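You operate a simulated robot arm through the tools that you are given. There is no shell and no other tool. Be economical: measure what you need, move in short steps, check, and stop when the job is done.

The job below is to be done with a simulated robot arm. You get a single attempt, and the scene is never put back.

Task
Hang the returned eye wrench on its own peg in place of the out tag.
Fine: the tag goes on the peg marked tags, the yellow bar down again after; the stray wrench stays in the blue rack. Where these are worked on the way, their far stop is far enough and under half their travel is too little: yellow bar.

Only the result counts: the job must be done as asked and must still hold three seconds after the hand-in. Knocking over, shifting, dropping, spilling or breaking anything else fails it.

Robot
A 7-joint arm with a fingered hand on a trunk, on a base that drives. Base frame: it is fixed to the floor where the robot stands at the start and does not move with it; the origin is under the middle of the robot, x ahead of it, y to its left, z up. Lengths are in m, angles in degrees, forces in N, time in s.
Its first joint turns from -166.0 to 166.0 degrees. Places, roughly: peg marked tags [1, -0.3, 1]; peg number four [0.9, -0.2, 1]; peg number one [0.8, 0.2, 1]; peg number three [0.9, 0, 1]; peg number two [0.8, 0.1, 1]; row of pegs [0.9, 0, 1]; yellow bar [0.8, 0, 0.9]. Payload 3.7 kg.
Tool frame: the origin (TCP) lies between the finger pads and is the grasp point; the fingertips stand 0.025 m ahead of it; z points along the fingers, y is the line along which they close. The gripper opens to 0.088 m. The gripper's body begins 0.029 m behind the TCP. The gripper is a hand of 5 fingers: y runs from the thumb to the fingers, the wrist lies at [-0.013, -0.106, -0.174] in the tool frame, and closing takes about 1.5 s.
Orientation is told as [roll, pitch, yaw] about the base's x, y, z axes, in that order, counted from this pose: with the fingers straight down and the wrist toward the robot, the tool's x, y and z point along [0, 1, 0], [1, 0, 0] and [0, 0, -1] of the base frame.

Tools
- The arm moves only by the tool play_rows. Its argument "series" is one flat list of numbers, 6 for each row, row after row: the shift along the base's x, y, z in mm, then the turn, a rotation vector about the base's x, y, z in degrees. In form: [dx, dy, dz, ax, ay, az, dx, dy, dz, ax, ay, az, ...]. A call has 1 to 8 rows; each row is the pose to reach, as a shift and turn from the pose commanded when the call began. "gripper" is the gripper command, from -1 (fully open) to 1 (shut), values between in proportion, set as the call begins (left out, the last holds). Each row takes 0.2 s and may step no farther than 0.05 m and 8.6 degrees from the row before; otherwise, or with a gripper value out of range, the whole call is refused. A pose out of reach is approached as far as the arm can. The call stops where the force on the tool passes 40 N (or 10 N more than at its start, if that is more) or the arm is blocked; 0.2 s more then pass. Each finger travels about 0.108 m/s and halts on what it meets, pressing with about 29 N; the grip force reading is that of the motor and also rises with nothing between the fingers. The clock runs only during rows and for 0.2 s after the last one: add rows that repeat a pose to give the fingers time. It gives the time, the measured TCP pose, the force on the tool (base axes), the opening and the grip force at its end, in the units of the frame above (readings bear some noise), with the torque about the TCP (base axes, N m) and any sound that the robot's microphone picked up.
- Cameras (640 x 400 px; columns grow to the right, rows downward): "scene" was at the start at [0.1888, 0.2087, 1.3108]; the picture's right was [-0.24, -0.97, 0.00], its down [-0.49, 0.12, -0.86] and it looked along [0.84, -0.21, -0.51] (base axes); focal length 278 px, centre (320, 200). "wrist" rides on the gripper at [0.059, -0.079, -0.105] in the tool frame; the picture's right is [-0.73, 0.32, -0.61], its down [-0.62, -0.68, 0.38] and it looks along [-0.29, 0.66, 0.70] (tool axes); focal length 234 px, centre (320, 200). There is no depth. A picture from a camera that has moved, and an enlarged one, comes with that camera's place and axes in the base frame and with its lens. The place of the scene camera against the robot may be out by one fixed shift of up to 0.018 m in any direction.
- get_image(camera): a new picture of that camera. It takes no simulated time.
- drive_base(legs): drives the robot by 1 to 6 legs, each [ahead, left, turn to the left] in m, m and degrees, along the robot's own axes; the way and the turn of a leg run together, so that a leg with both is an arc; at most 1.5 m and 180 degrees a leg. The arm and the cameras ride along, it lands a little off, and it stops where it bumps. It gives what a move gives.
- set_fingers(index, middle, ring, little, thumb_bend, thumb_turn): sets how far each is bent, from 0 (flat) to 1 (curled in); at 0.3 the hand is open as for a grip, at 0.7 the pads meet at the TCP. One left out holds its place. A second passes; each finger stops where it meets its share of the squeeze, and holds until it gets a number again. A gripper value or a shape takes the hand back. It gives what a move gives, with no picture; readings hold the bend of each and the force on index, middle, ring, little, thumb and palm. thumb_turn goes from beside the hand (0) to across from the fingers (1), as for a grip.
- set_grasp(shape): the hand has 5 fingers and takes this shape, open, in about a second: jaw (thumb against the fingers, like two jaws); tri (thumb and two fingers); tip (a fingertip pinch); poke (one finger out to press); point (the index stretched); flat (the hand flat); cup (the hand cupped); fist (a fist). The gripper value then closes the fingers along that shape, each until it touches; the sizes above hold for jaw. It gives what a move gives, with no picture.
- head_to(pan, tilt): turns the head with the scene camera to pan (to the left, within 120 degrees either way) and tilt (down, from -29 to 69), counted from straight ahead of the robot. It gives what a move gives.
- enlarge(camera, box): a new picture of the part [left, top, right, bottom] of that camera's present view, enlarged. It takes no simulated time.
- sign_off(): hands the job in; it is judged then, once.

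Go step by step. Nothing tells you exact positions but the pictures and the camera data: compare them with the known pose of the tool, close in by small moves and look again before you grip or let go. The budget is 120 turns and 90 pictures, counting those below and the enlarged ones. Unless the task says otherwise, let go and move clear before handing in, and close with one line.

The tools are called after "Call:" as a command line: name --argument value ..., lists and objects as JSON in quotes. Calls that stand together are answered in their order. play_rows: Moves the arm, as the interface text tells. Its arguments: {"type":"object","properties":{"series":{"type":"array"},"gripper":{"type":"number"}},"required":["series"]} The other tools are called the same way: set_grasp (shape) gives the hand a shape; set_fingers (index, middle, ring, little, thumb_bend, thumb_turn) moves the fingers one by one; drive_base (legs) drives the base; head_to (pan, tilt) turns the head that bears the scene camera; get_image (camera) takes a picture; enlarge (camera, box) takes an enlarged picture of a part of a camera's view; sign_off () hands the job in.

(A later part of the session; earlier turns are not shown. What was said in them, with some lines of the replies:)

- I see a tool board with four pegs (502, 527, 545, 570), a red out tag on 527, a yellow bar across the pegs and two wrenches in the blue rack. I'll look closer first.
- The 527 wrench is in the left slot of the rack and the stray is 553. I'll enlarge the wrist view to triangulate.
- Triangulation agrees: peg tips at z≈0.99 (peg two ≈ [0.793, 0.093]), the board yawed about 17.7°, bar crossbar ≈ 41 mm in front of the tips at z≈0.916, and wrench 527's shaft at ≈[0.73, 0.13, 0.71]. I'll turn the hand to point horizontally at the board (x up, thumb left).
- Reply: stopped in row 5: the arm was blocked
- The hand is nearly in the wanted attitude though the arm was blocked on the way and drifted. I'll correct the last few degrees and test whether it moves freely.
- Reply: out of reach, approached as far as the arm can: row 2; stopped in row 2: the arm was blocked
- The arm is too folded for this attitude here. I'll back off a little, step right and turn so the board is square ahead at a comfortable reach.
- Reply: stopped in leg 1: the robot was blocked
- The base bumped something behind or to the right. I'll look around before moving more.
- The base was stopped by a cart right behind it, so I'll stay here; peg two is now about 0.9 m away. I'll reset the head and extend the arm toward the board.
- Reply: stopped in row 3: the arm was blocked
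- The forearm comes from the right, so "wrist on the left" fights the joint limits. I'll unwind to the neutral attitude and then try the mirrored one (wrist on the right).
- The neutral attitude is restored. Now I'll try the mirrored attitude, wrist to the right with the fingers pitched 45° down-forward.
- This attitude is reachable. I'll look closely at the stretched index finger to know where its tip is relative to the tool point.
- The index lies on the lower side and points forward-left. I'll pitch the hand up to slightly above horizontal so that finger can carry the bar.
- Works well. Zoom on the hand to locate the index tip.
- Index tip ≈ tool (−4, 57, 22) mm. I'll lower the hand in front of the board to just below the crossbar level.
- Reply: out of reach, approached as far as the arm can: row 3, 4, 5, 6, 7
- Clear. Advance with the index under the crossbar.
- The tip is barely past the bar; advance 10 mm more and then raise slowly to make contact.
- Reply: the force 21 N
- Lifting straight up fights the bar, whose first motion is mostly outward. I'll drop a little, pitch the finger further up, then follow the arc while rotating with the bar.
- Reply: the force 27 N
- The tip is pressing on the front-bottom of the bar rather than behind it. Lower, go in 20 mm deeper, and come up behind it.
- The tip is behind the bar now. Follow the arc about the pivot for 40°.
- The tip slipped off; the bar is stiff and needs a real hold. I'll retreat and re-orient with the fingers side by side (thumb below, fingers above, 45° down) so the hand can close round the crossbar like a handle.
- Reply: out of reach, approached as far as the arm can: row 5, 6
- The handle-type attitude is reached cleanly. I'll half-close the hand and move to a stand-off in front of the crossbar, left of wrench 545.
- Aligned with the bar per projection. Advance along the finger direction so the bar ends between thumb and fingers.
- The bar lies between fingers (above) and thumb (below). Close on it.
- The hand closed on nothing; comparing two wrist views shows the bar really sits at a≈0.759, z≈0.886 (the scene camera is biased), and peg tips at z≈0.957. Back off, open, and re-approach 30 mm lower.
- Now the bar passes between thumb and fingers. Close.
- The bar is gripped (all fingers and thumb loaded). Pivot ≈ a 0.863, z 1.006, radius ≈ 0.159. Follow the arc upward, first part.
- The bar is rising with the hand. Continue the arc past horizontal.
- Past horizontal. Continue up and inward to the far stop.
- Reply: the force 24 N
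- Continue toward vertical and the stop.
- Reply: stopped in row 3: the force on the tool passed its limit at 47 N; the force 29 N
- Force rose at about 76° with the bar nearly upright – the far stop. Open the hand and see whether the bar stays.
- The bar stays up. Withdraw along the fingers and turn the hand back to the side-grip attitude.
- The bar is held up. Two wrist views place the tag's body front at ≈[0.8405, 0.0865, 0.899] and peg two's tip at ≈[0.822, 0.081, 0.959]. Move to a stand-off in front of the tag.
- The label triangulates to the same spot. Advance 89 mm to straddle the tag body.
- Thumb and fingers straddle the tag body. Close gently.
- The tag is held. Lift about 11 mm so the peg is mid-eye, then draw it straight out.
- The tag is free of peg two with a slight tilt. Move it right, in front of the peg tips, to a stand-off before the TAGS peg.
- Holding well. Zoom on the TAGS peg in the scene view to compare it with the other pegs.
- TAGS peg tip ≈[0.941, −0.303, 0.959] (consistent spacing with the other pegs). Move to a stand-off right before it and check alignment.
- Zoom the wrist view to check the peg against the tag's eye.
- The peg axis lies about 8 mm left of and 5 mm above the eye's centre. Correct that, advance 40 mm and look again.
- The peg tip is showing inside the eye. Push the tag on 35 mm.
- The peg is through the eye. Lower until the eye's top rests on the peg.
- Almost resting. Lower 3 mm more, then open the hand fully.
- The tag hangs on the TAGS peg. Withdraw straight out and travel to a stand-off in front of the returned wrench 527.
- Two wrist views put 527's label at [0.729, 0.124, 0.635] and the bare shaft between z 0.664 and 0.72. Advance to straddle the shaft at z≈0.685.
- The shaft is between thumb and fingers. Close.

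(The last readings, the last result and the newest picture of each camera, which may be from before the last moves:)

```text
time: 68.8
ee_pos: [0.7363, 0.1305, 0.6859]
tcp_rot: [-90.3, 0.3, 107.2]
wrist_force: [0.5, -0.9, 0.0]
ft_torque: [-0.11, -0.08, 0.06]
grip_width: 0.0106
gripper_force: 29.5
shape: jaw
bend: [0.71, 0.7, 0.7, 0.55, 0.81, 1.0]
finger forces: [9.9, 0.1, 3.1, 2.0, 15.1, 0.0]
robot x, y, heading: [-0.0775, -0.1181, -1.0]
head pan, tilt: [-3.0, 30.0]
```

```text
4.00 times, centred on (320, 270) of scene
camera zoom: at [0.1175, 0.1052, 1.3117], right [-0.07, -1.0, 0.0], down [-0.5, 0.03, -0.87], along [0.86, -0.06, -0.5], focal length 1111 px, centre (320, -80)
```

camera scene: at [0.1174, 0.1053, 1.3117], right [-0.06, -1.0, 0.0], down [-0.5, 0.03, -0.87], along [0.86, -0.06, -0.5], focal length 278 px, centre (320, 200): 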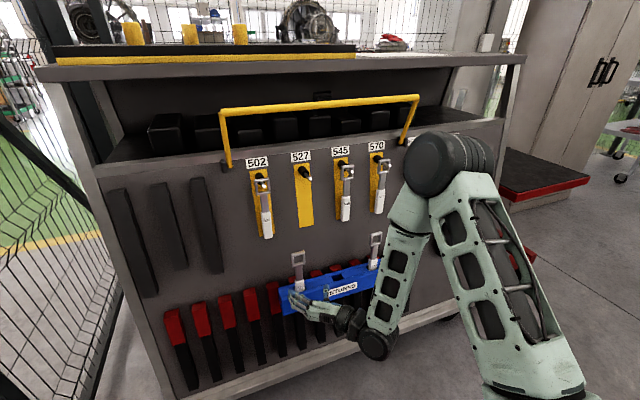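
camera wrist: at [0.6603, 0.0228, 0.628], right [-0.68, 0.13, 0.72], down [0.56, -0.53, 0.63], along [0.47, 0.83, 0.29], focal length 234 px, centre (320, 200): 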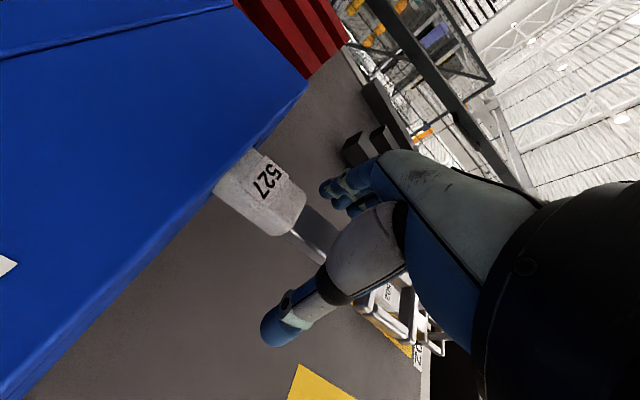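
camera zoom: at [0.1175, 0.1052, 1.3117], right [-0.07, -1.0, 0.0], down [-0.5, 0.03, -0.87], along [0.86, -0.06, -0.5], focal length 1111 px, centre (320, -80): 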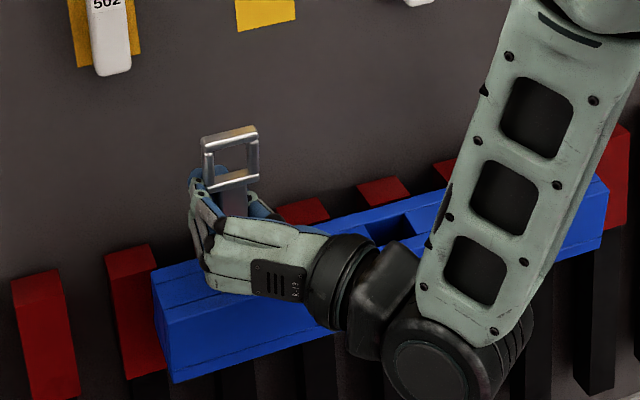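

Gripped on the shaft. Lift straight up in small steps.

Call:
play_rows --series '[0, 0, 10, 0, 0, 0, 0, 0, 20, 0, 0, 0, 0, 0, 35, 0, 0, 0, 0, 0, 50, 0, 0, 0, 0, 0, 65, 0, 0, 0, 0, 0, 85, 0, 0, 0, 0, 0, 105, 0, 0, 0]'

Call:
get_image --camera "scene"

```text
time: 70.5
ee_pos: [0.7373, 0.1304, 0.7878]
tcp_rot: [-90.3, 0.3, 107.3]
wrist_force: [-0.2, 0.8, -1.4]
ft_torque: [0.01, 0.02, 0.02]
grip_width: 0.0102
gripper_force: 28.6
shape: jaw
bend: [0.71, 0.7, 0.7, 0.57, 0.82, 1.0]
finger forces: [11.7, 0.5, 2.3, 2.0, 15.3, 0.1]
robot x, y, heading: [-0.0765, -0.1175, -0.7]
head pan, tilt: [-3.0, 30.0]
```

```text
21 pictures are left
camera scene: at [0.1176, 0.1052, 1.3116], right [-0.07, -1.0, 0.0], down [-0.5, 0.03, -0.87], along [0.86, -0.06, -0.5], focal length 278 px, centre (320, 200)
```

scene: 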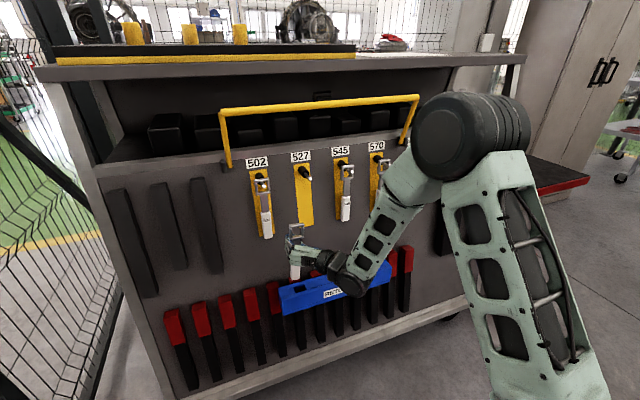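

The wrench is clear of the rack. Raise it to a stand-off in front of peg two.

Call:
play_rows --series '[4, -14, 28, 0, 0, 0, 8, -28, 56, 0, 0, 0, 14, -45, 84, 0, 0, 0, 19.5, -67, 112, 0, 0, 0, 19.5, -67, 112, 0, 0, 0]'

Call:
enlarge --camera "wrist" --box '[256, 230, 416, 330]'

Call:
enlarge --camera "scene" --box '[260, 150, 372, 220]'

```text
time: 71.7
ee_pos: [0.7557, 0.0654, 0.9024]
tcp_rot: [-90.4, 0.3, 107.3]
wrist_force: [-0.9, 0.1, -2.2]
ft_torque: [-0.01, -0.03, 0.01]
grip_width: 0.01
gripper_force: 29.1
shape: jaw
bend: [0.71, 0.7, 0.7, 0.58, 0.82, 1.0]
finger forces: [11.6, 0.5, 2.3, 2.1, 15.0, 0.0]
robot x, y, heading: [-0.0756, -0.1173, -0.9]
head pan, tilt: [-3.0, 30.0]
```

```text
4.00 times, centred on (336, 280) of wrist
camera zoom: at [0.6784, -0.0433, 0.8445], right [-0.68, 0.13, 0.72], down [0.56, -0.53, 0.63], along [0.47, 0.84, 0.29], focal length 937 px, centre (256, -120)
```

zoom: 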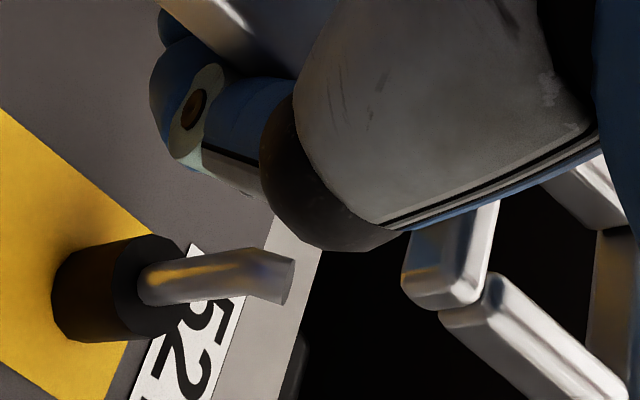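

```text
5.71 times, centred on (316, 185) of scene
camera zoom: at [0.1175, 0.1052, 1.3117], right [-0.07, -1.0, 0.0], down [-0.5, 0.03, -0.87], along [0.86, -0.06, -0.5], focal length 1587 px, centre (343, 286)
```

zoom: 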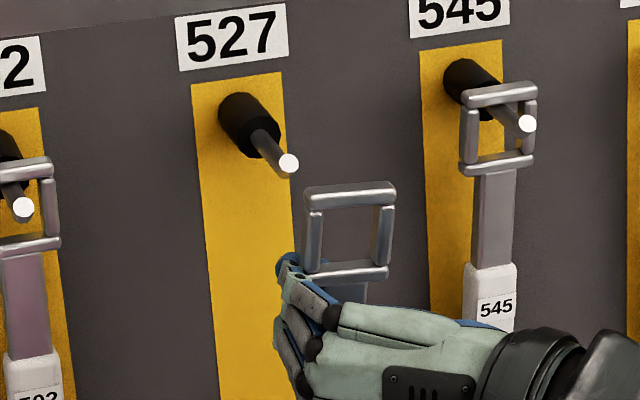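

Alignment looks good (the peg axis extended runs into the eye's centre). Advance 48 mm, lowering 2 mm, then check.

Call:
play_rows --series '[15, 5, -1, 0, 0, 0, 30, 9.6, -2, 0, 0, 0, 46, 14.6, -2, 0, 0, 0, 46, 14.6, -2, 0, 0, 0]'

Call:
enlarge --camera "wrist" --box '[280, 220, 440, 320]'

Call:
enlarge --camera "scene" --box '[260, 150, 372, 220]'

```text
time: 72.7
ee_pos: [0.8041, 0.077, 0.9003]
tcp_rot: [-90.2, 0.3, 107.3]
wrist_force: [0.0, 1.2, -2.5]
ft_torque: [0.01, 0.0, 0.01]
grip_width: 0.0104
gripper_force: 29.1
shape: jaw
bend: [0.71, 0.7, 0.7, 0.58, 0.82, 1.0]
finger forces: [11.4, 0.4, 2.3, 2.1, 14.9, 0.0]
robot x, y, heading: [-0.0788, -0.1157, -0.9]
head pan, tilt: [-3.0, 30.0]
```

```text
4.00 times, centred on (360, 270) of wrist
camera zoom: at [0.7263, -0.0294, 0.8427], right [-0.68, 0.13, 0.72], down [0.56, -0.53, 0.63], along [0.47, 0.84, 0.29], focal length 937 px, centre (160, -80)
```

zoom: 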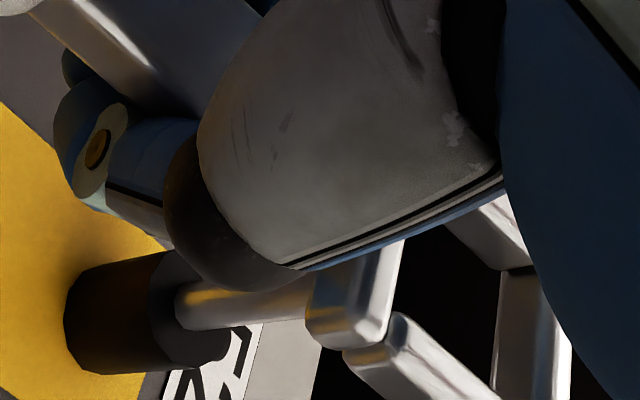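

```text
5.71 times, centred on (316, 185) of scene
camera zoom: at [0.1176, 0.1052, 1.3117], right [-0.07, -1.0, 0.0], down [-0.5, 0.03, -0.87], along [0.86, -0.06, -0.5], focal length 1587 px, centre (343, 286)
```

zoom: 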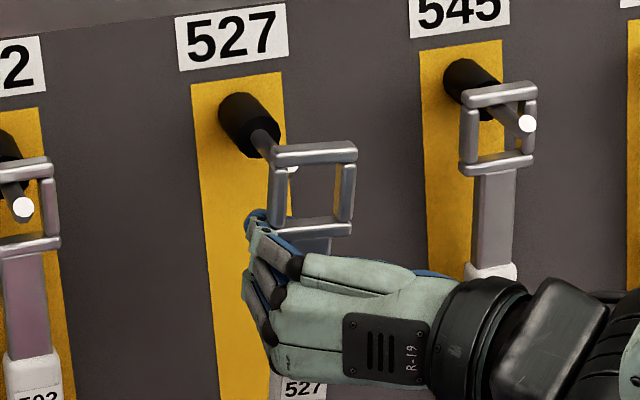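

Both views reconcile with the eye being about centred but still ~25 mm short of the tip. Advance 12 mm and recheck.

Call:
play_rows --series '[6, 2, 0, 0, 0, 0, 11.5, 3.7, 0, 0, 0, 0, 11.5, 3.7, 0, 0, 0, 0]'

Call:
enlarge --camera "scene" --box '[280, 160, 344, 200]'

Call:
enlarge --camera "wrist" --box '[300, 230, 460, 330]'

```text
time: 73.5
ee_pos: [0.8152, 0.0841, 0.9016]
tcp_rot: [-90.3, 0.3, 107.2]
wrist_force: [0.2, -0.6, -2.0]
ft_torque: [0.01, -0.01, -0.01]
grip_width: 0.0102
gripper_force: 28.9
shape: jaw
bend: [0.71, 0.7, 0.7, 0.58, 0.82, 1.0]
finger forces: [11.5, 0.5, 2.2, 2.1, 14.9, 0.0]
robot x, y, heading: [-0.075, -0.1195, -0.4]
head pan, tilt: [-3.0, 30.0]
```

```text
10.00 times, centred on (312, 180) of scene
camera zoom: at [0.1176, 0.1052, 1.3117], right [-0.07, -1.0, 0.0], down [-0.5, 0.03, -0.87], along [0.86, -0.06, -0.5], focal length 2778 px, centre (400, 400)
```

zoom: 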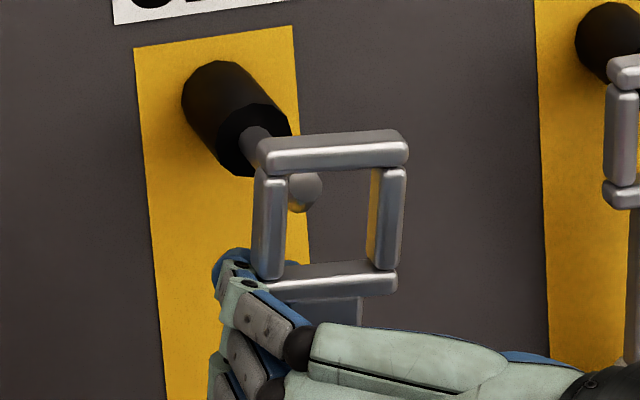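

```text
4.00 times, centred on (380, 280) of wrist
camera zoom: at [0.7379, -0.0252, 0.8425], right [-0.68, 0.13, 0.72], down [0.56, -0.53, 0.63], along [0.47, 0.83, 0.29], focal length 937 px, centre (80, -120)
```

zoom: 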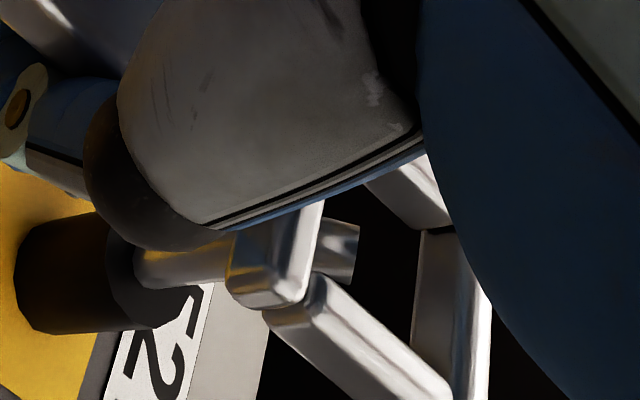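

The tip is entering the eye near its centre. Advance the remaining 26 mm.

Call:
play_rows --series '[6, 2, 0, 0, 0, 0, 12, 3.8, 0, 0, 0, 0, 18, 5.8, 0, 0, 0, 0, 25, 8, 0, 0, 0, 0, 25, 8, 0, 0, 0, 0]'

Call:
enlarge --camera "scene" --box '[270, 150, 366, 210]'

```text
time: 74.7
ee_pos: [0.8394, 0.0903, 0.8988]
tcp_rot: [-90.3, 0.3, 107.3]
wrist_force: [0.7, 0.7, -1.9]
ft_torque: [0.01, 0.02, 0.0]
grip_width: 0.0102
gripper_force: 28.9
shape: jaw
bend: [0.71, 0.7, 0.7, 0.58, 0.82, 1.0]
finger forces: [11.4, 0.5, 2.4, 2.1, 14.8, 0.1]
robot x, y, heading: [-0.0773, -0.1164, -0.7]
head pan, tilt: [-3.0, 30.0]
```

```text
6.67 times, centred on (318, 180) of scene
camera zoom: at [0.1176, 0.1052, 1.3117], right [-0.07, -1.0, 0.0], down [-0.5, 0.03, -0.87], along [0.86, -0.06, -0.5], focal length 1852 px, centre (333, 333)
```

zoom: 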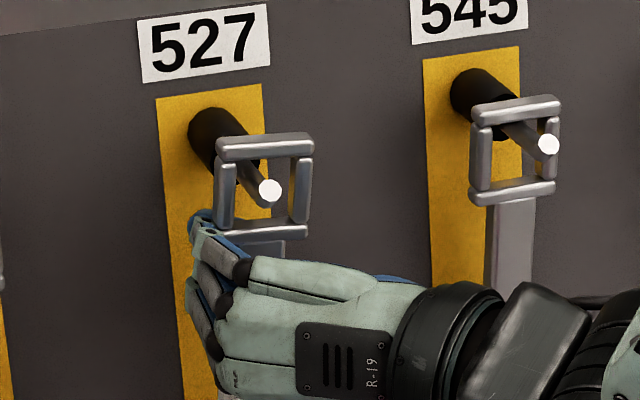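

The peg is through the eye. Nudge 5 mm further and lower until it rests.

Call:
play_rows --series '[4.8, 1.5, 0, 0, 0, 0, 4.8, 1.5, -5, 0, 0, 0, 4.8, 1.5, -9, 0, 0, 0, 4.8, 1.5, -12, 0, 0, 0, 4.8, 1.5, -12, 0, 0, 0]'

Call:
enlarge --camera "scene" --box '[270, 150, 366, 210]'

```text
time: 75.8
ee_pos: [0.8444, 0.094, 0.8873]
tcp_rot: [-90.5, 0.3, 107.4]
wrist_force: [-1.0, -1.1, 8.7]
ft_torque: [0.01, 0.05, -0.01]
grip_width: 0.0101
gripper_force: 29.4
shape: jaw
bend: [0.71, 0.7, 0.7, 0.6, 0.82, 1.0]
finger forces: [11.2, 0.4, 2.4, 1.4, 14.9, 0.0]
robot x, y, heading: [-0.0722, -0.1166, -0.8]
head pan, tilt: [-3.0, 30.0]
```

```text
6.67 times, centred on (318, 180) of scene
camera zoom: at [0.1172, 0.1051, 1.3118], right [-0.07, -1.0, 0.0], down [-0.5, 0.03, -0.87], along [0.86, -0.06, -0.5], focal length 1852 px, centre (333, 333)
```

zoom: 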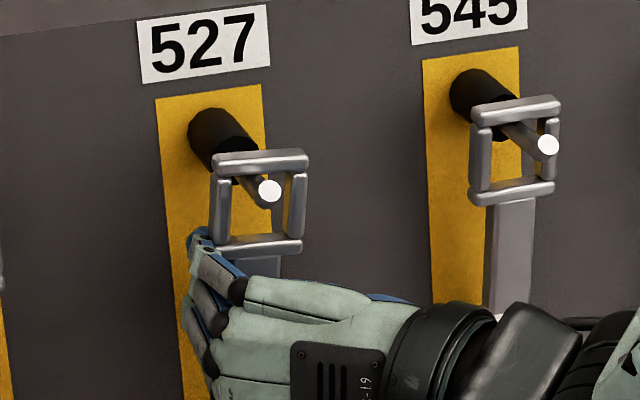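

It rests on the peg (8.7 N). Open the hand and withdraw.

Call:
play_rows --series '[0, 0, 0, 0, 0, 0, 0, 0, 0, 0, 0, 0, 0, 0, 0, 0, 0, 0, 0, 0, 0, 0, 0, 0, 0, 0, 0, 0, 0, 0]' --gripper -1

Call:
play_rows --series '[-15, -4.8, 0, 0, 0, 0, -35, -11, 0, 0, 0, 0, -60, -19, 0, 0, 0, 0, -90, -29, 0, 0, 0, 0, -120, -38, 0, 0, 0, 0]'

Call:
get_image --camera "scene"

```text
time: 77.0
ee_pos: [0.8455, 0.0934, 0.8865]
tcp_rot: [-90.3, 0.3, 107.3]
wrist_force: [0.0, 0.6, -0.5]
ft_torque: [-0.01, 0.03, 0.02]
grip_width: 0.0877
gripper_force: 0.1
shape: jaw
bend: [0.3, 0.3, 0.3, 0.3, 0.3, 0.98]
finger forces: [0.0, 0.1, 0.0, 0.0, 0.0, 0.0]
robot x, y, heading: [-0.0778, -0.1173, -0.9]
head pan, tilt: [-3.0, 30.0]
```

```text
time: 78.2
ee_pos: [0.7215, 0.0568, 0.8886]
tcp_rot: [-90.3, 0.3, 107.1]
wrist_force: [-0.9, -0.3, 0.4]
ft_torque: [-0.01, 0.0, 0.01]
grip_width: 0.0875
gripper_force: 0.1
shape: jaw
bend: [0.3, 0.3, 0.3, 0.3, 0.3, 0.98]
finger forces: [0.1, 0.1, 0.1, 0.0, 0.0, 0.0]
robot x, y, heading: [-0.0783, -0.1177, -0.6]
head pan, tilt: [-3.0, 30.0]
```

```text
12 pictures are left
camera scene: at [0.1176, 0.1052, 1.3117], right [-0.06, -1.0, 0.0], down [-0.5, 0.03, -0.87], along [0.86, -0.06, -0.5], focal length 278 px, centre (320, 200)
```

scene: 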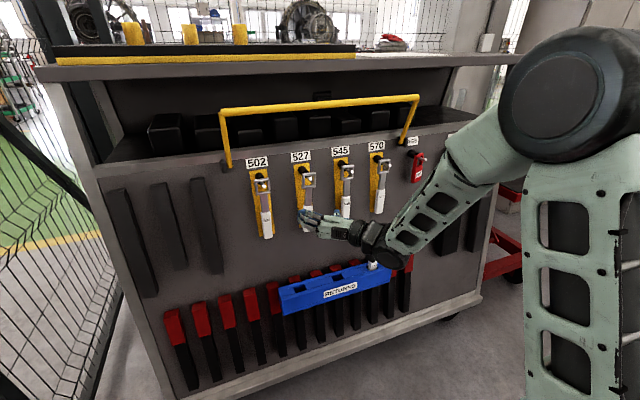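

Wrench 527 hangs on its peg; the stray is still in the rack. Now back to the handle attitude to bring the bar down.

Call:
play_rows --series '[-20, -6, 15, 0, 0, 0, -40, -12, 35, 5.86, 4.94, -2.93, -60, -18, 55, 11.7, 9.9, -5.9, -80, -24, 75, 17.6, 14.8, -8.8, -95, -29, 95, 23.4, 19.8, -11.7, -105, -33, 115, 29.3, 24.7, -14.6, -110, -35, 135, 35.2, 29.6, -17.6]' --gripper -0.5

Call:
play_rows --series '[0, 0, 25, 5.86, 4.94, -2.93, 0, 0, 50, 11.7, 9.9, -5.9, 0, 0, 75, 17.6, 14.8, -8.8, 0, 0, 100, 23.4, 19.8, -11.7, 0, 0, 125, 29.3, 24.7, -14.6, 0, 0, 150, 35.2, 29.6, -17.6, 0, 0, 180, 35.2, 29.6, -17.6]'

```text
time: 79.8
ee_pos: [0.6141, 0.0187, 1.0224]
tcp_rot: [-61.7, -37.2, 78.9]
wrist_force: [0.1, -0.2, -0.6]
ft_torque: [-0.01, -0.02, -0.03]
grip_width: 0.0661
gripper_force: 0.1
shape: jaw
bend: [0.27, 0.35, 0.32, 0.34, 0.54, 0.99]
finger forces: [0.0, 0.0, 0.0, 0.0, 0.0, 0.0]
robot x, y, heading: [-0.0774, -0.1199, -0.6]
head pan, tilt: [-3.0, 30.0]
```

```text
time: 81.5
ee_pos: [0.6143, 0.0226, 1.204]
tcp_rot: [-0.3, -44.7, 17.8]
wrist_force: [-0.1, -0.3, -0.2]
ft_torque: [-0.01, 0.0, -0.01]
grip_width: 0.0664
gripper_force: 0.0
shape: jaw
bend: [0.27, 0.35, 0.32, 0.34, 0.54, 0.99]
finger forces: [0.0, 0.0, 0.0, 0.0, 0.0, 0.1]
robot x, y, heading: [-0.075, -0.1201, -0.8]
head pan, tilt: [-3.0, 30.0]
```

Attitude reached. Move to the stand-off above-in-front of the raised bar and look.

Call:
play_rows --series '[40, 4, 5, 0, 0, 0, 80, 8, 10, 0, 0, 0, 120, 12, 12, 0, 0, 0, 150, 16, 12, 0, 0, 0, 150, 16, 12, 0, 0, 0]'

Call:
get_image --camera "wrist"

```text
time: 82.7
ee_pos: [0.7628, 0.0368, 1.2164]
tcp_rot: [-0.5, -44.7, 18.0]
wrist_force: [0.7, 0.1, 0.3]
ft_torque: [-0.02, 0.02, -0.01]
grip_width: 0.066
gripper_force: 0.1
shape: jaw
bend: [0.27, 0.35, 0.32, 0.34, 0.54, 0.99]
finger forces: [0.0, 0.0, 0.0, 0.0, 0.1, 0.0]
robot x, y, heading: [-0.0799, -0.1147, -0.8]
head pan, tilt: [-3.0, 30.0]
```

```text
11 pictures are left
camera wrist: at [0.6206, 0.053, 1.2368], right [0.03, -0.75, 0.66], down [-0.01, -0.66, -0.75], along [1.0, 0.01, -0.03], focal length 234 px, centre (320, 200)
```

wrist: 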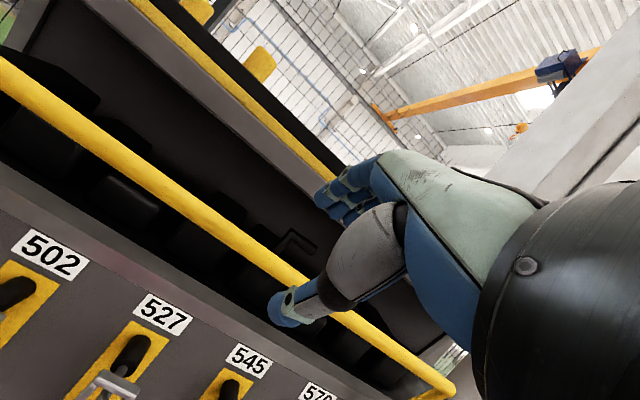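

Bar at about a 0.825, z 1.151. Approach along the finger direction and close on it.

Call:
play_rows --series '[20.6, 6.6, 0, 0, 0, 0, 41, 13.2, -22, 0, 0, 0, 62, 19.8, -44, 0, 0, 0, 82.5, 26.3, -65.4, 0, 0, 0, 82.5, 26.3, -65.4, 0, 0, 0]'

Call:
get_image --camera "wrist"

```text
time: 83.8
ee_pos: [0.8429, 0.0694, 1.1493]
tcp_rot: [-0.4, -44.7, 18.4]
wrist_force: [3.4, -6.9, -0.5]
ft_torque: [0.28, 0.14, 0.56]
grip_width: 0.0664
gripper_force: 0.1
shape: jaw
bend: [0.27, 0.35, 0.32, 0.34, 0.54, 0.99]
finger forces: [0.1, 0.0, 0.0, 0.1, 0.0, 0.1]
robot x, y, heading: [-0.0774, -0.1168, -0.8]
head pan, tilt: [-3.0, 30.0]
```

```text
10 pictures are left
camera wrist: at [0.7005, 0.0837, 1.1702], right [0.04, -0.75, 0.66], down [-0.01, -0.66, -0.75], along [1.0, 0.02, -0.03], focal length 234 px, centre (320, 200)
```

wrist: 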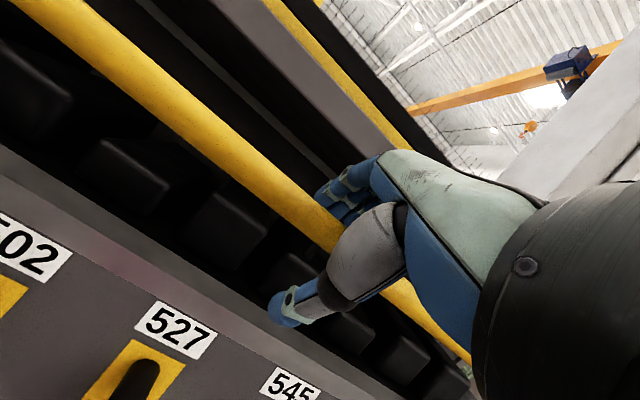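

The bar is between fingers and thumb (slight contact only). Close.

Call:
play_rows --series '[-2, -1, 2, 0, 0, 0, -2, -1, 2, 0, 0, 0, -2, -1, 2, 0, 0, 0, -2, -1, 2, 0, 0, 0, -2, -1, 2, 0, 0, 0, -2, -1, 2, 0, 0, 0]' --gripper 1

```text
time: 85.2
ee_pos: [0.8437, 0.0634, 1.1513]
tcp_rot: [-0.6, -44.5, 17.9]
wrist_force: [2.4, -0.4, -11.3]
ft_torque: [-0.02, -0.05, 0.09]
grip_width: 0.0032
gripper_force: 29.0
shape: jaw
bend: [0.7, 0.7, 0.7, 0.7, 0.78, 1.0]
finger forces: [1.2, 0.0, 0.1, 3.0, 12.2, 0.0]
robot x, y, heading: [-0.0753, -0.1191, -0.6]
head pan, tilt: [-3.0, 30.0]
```

Call:
get_image --camera "wrist"

```text
9 pictures are left
camera wrist: at [0.7015, 0.0775, 1.1715], right [0.03, -0.75, 0.66], down [-0.02, -0.66, -0.75], along [1.0, 0.01, -0.03], focal length 234 px, centre (320, 200)
```

wrist: 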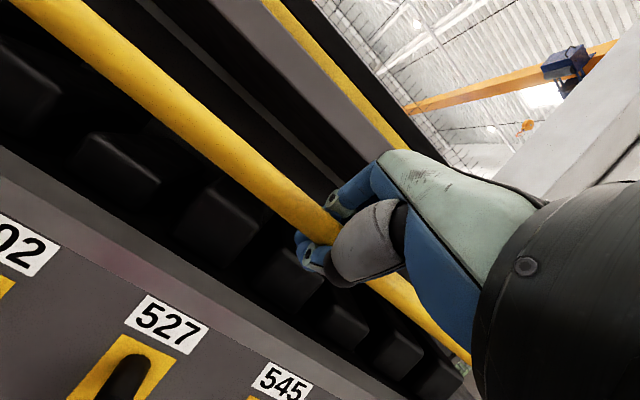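

The bar is caged in the closed hand. Pull it out and down along the arc.

Call:
play_rows --series '[-19.3, -6.2, -8.2, 0, 0, 0, -37.5, -11.9, -19.1, 0, 0, 0, -53.9, -17.2, -32.6, 0, 0, 0, -68.4, -21.8, -48.4, 0, 0, 0, -80.6, -25.7, -66.1, 0, 0, 0, -90.4, -28.8, -85.4, 0, 0, 0, -97.6, -31.1, -106, 0, 0, 0, -102, -32.5, -127.4, 0, 0, 0]'

Call:
get_image --camera "scene"

```text
time: 87.0
ee_pos: [0.7431, 0.0287, 1.0227]
tcp_rot: [-0.6, -44.7, 17.8]
wrist_force: [-0.1, 0.9, -4.2]
ft_torque: [-0.04, -0.07, -0.03]
grip_width: 0.0026
gripper_force: 28.8
shape: jaw
bend: [0.7, 0.7, 0.7, 0.7, 0.79, 1.0]
finger forces: [0.1, 0.0, 0.0, 0.6, 4.1, 0.0]
robot x, y, heading: [-0.0758, -0.117, -0.8]
head pan, tilt: [-3.0, 30.0]
```

```text
8 pictures are left
camera scene: at [0.1176, 0.1052, 1.3116], right [-0.07, -1.0, 0.0], down [-0.5, 0.03, -0.87], along [0.86, -0.06, -0.5], focal length 278 px, centre (320, 200)
```

scene: 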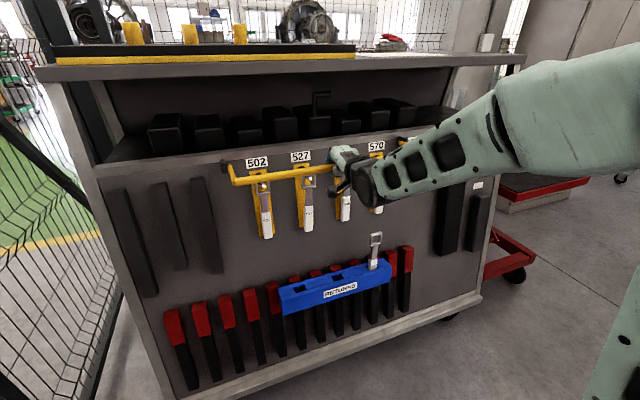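

Good. Continue down to the rest position.

Call:
play_rows --series '[-1.4, -0.5, -21.9, 0, 0, 0, 0, 0, -43.8, 0, 0, 0, 4.4, 1.4, -65.2, 0, 0, 0, 11.5, 3.7, -85.8, 0, 0, 0, 21.3, 6.8, -105.1, 0, 0, 0, 33.5, 10.7, -122.8, 0, 0, 0, 43, 13.8, -134.8, 0, 0, 0, 46, 14.7, -141, 0, 0, 0]'

Call:
get_image --camera "scene"

```text
time: 88.8
ee_pos: [0.789, 0.0425, 0.881]
tcp_rot: [-0.5, -44.6, 17.9]
wrist_force: [3.6, 2.0, -2.4]
ft_torque: [-0.01, 0.02, 0.18]
grip_width: 0.0022
gripper_force: 28.9
shape: jaw
bend: [0.7, 0.7, 0.7, 0.7, 0.79, 1.0]
finger forces: [0.1, 0.1, 0.0, 3.6, 1.9, 0.0]
robot x, y, heading: [-0.0774, -0.1157, -0.8]
head pan, tilt: [-3.0, 30.0]
```

```text
7 pictures are left
camera scene: at [0.1177, 0.1053, 1.3116], right [-0.07, -1.0, 0.0], down [-0.5, 0.03, -0.87], along [0.86, -0.06, -0.5], focal length 278 px, centre (320, 200)
```

scene: 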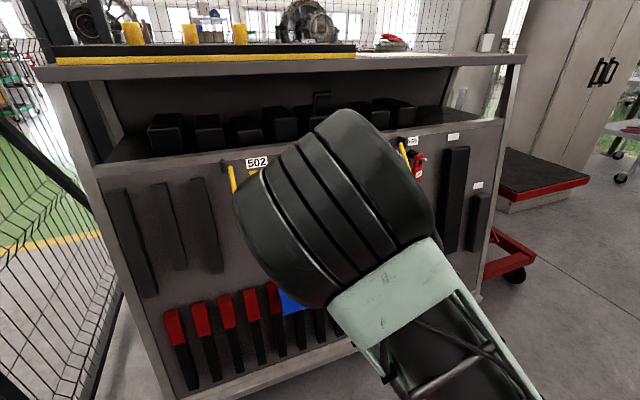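

The pose is right although the elbow swung up before the camera. Check the wrist view.

Call:
get_image --camera "wrist"

```text
6 pictures are left
camera wrist: at [0.6475, 0.0581, 0.9014], right [0.03, -0.75, 0.66], down [-0.02, -0.66, -0.75], along [1.0, 0.01, -0.03], focal length 234 px, centre (320, 200)
```

wrist: 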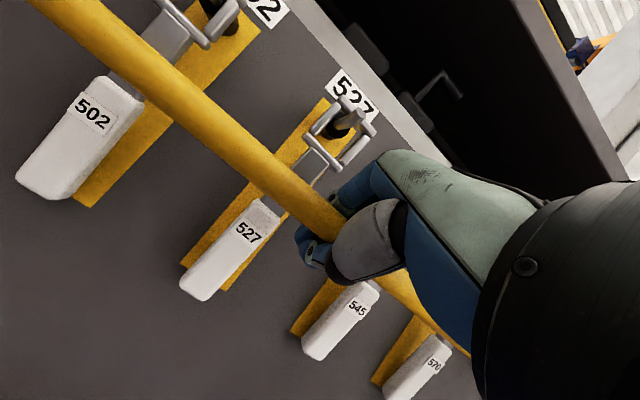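

The bar seems within a few mm of its rest. Push a bit further along the arc to seat it.

Call:
play_rows --series '[3.5, 1.1, -4, 0, 0, 0, 7, 2.2, -8, 0, 0, 0, 10.5, 3.3, -12, 0, 0, 0]'

```text
time: 89.7
ee_pos: [0.8003, 0.0449, 0.8715]
tcp_rot: [-0.6, -44.7, 17.9]
wrist_force: [0.2, 0.8, 0.2]
ft_torque: [-0.01, 0.0, 0.02]
grip_width: 0.002
gripper_force: 29.0
shape: jaw
bend: [0.7, 0.7, 0.7, 0.7, 0.79, 1.0]
finger forces: [0.0, 0.0, 0.0, 1.0, 0.0, 0.1]
robot x, y, heading: [-0.0744, -0.1211, -0.6]
head pan, tilt: [-3.0, 30.0]
```

Call:
get_image --camera "wrist"

```text
5 pictures are left
camera wrist: at [0.6576, 0.0611, 0.8908], right [0.03, -0.75, 0.66], down [-0.02, -0.66, -0.75], along [1.0, 0.01, -0.03], focal length 234 px, centre (320, 200)
```

wrist: 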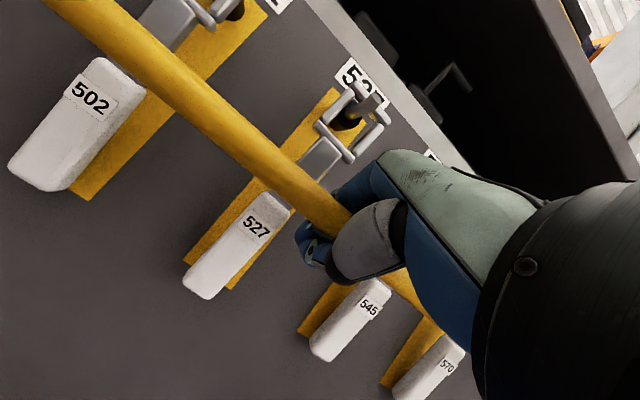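

The bar sits at its rest height. Ease back 8 mm within the slack, open partly, and withdraw along the fingers.

Call:
play_rows --series '[-5.4, -1.7, 5.6, 0, 0, 0, -5.4, -1.7, 5.6, 0, 0, 0, -5.4, -1.7, 5.6, 0, 0, 0, -5.4, -1.7, 5.6, 0, 0, 0]' --gripper 0

Call:
play_rows --series '[-10, -3.2, 10.5, 0, 0, 0, -22, -7, 23, 0, 0, 0, -36, -11.5, 38, 0, 0, 0, -55, -17.5, 55, 0, 0, 0, -85, -27, 70, 0, 0, 0, -125, -40, 80, 0, 0, 0, -165, -52, 90, 0, 0, 0]'

Call:
get_image --camera "wrist"

```text
time: 90.7
ee_pos: [0.794, 0.0444, 0.8758]
tcp_rot: [-0.6, -44.6, 17.9]
wrist_force: [1.0, 0.4, 0.1]
ft_torque: [-0.05, 0.04, 0.03]
grip_width: 0.0437
gripper_force: 0.1
shape: jaw
bend: [0.74, 0.45, 0.41, 0.41, 0.7, 1.0]
finger forces: [0.0, 0.1, 0.1, 0.0, 0.1, 0.0]
robot x, y, heading: [-0.0769, -0.118, -0.9]
head pan, tilt: [-3.0, 30.0]
```

```text
time: 92.2
ee_pos: [0.6276, -0.0107, 0.9644]
tcp_rot: [-0.5, -44.6, 17.8]
wrist_force: [0.2, -0.2, -0.1]
ft_torque: [0.03, 0.02, -0.02]
grip_width: 0.0437
gripper_force: 0.0
shape: jaw
bend: [0.74, 0.45, 0.41, 0.41, 0.7, 1.0]
finger forces: [0.0, 0.1, 0.1, 0.1, 0.0, 0.0]
robot x, y, heading: [-0.0797, -0.1175, -0.8]
head pan, tilt: [-3.0, 30.0]
```

```text
4 pictures are left
camera wrist: at [0.486, 0.0065, 0.9842], right [0.03, -0.75, 0.66], down [-0.02, -0.66, -0.75], along [1.0, 0.01, -0.03], focal length 234 px, centre (320, 200)
```

wrist: 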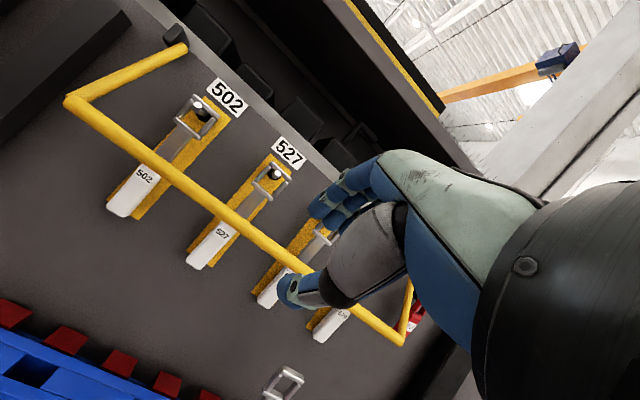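

Everything appears in place. Move the arm clear of the camera's line and compare the bar with its original position.

Call:
play_rows --series '[-20, -20, 20, 0, 0, 0, -40, -40, 45, 0, 0, 0, -50, -60, 75, 0, 0, 0, -55, -80, 110, 0, 0, 0, -60, -100, 145, 0, 0, 0, -60, -110, 180, 0, 0, 0, -60, -110, 210, 0, 0, 0]'

Call:
get_image --camera "scene"

```text
time: 93.8
ee_pos: [0.5678, -0.1168, 1.175]
tcp_rot: [-0.5, -44.6, 17.9]
wrist_force: [0.3, 0.1, 0.1]
ft_torque: [0.0, -0.02, -0.01]
grip_width: 0.0436
gripper_force: 0.1
shape: jaw
bend: [0.74, 0.45, 0.41, 0.41, 0.7, 1.0]
finger forces: [0.1, 0.1, 0.1, 0.0, 0.1, 0.0]
robot x, y, heading: [-0.0754, -0.1188, -0.6]
head pan, tilt: [-3.0, 30.0]
```

```text
3 pictures are left
camera scene: at [0.1175, 0.1052, 1.3117], right [-0.07, -1.0, 0.0], down [-0.5, 0.03, -0.87], along [0.86, -0.06, -0.5], focal length 278 px, centre (320, 200)
```

scene: 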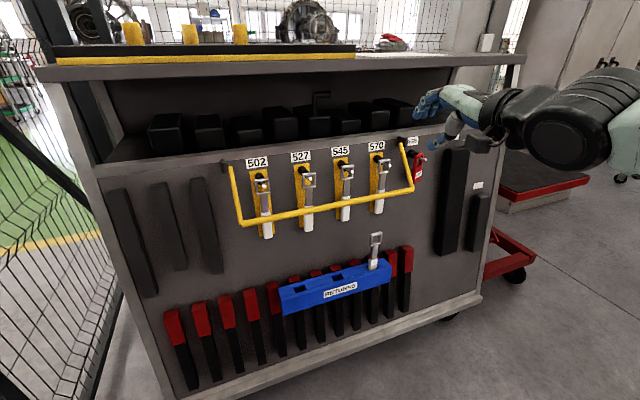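

The bar's corners match their original pixels. One final zoom to verify tag and wrench.

Call:
enlarge --camera "scene" --box '[224, 130, 440, 265]'

```text
2.96 times, centred on (332, 198) of scene
camera zoom: at [0.1175, 0.1052, 1.3117], right [-0.07, -1.0, 0.0], down [-0.5, 0.03, -0.87], along [0.86, -0.06, -0.5], focal length 823 px, centre (284, 207)
```

zoom: 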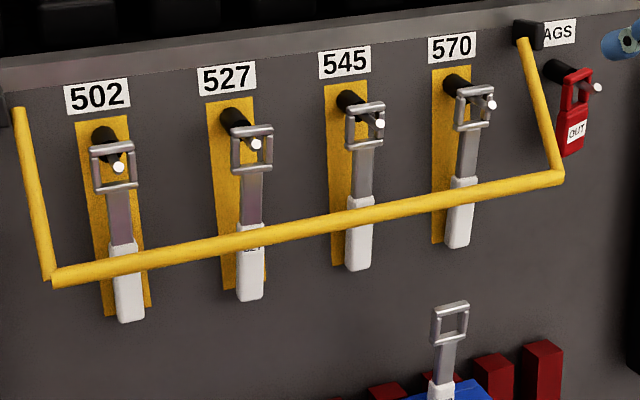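

The final view shows wrench 527 on its own peg, the out tag on the TAGS peg, the bar down, and stray 553 in the rack. The hand is clear, so I'm handing in.

Call:
sign_off

```text
The job is handed in.
```

The job is handed in: wrench 527 hangs on its own peg, the out tag is on the tags peg, the yellow bar is back down, and stray wrench 553 was left in the blue rack. While backing up early on, the base stopped against a cart behind the robot; I saw no sign that the cart had moved, but I didn't check it again.
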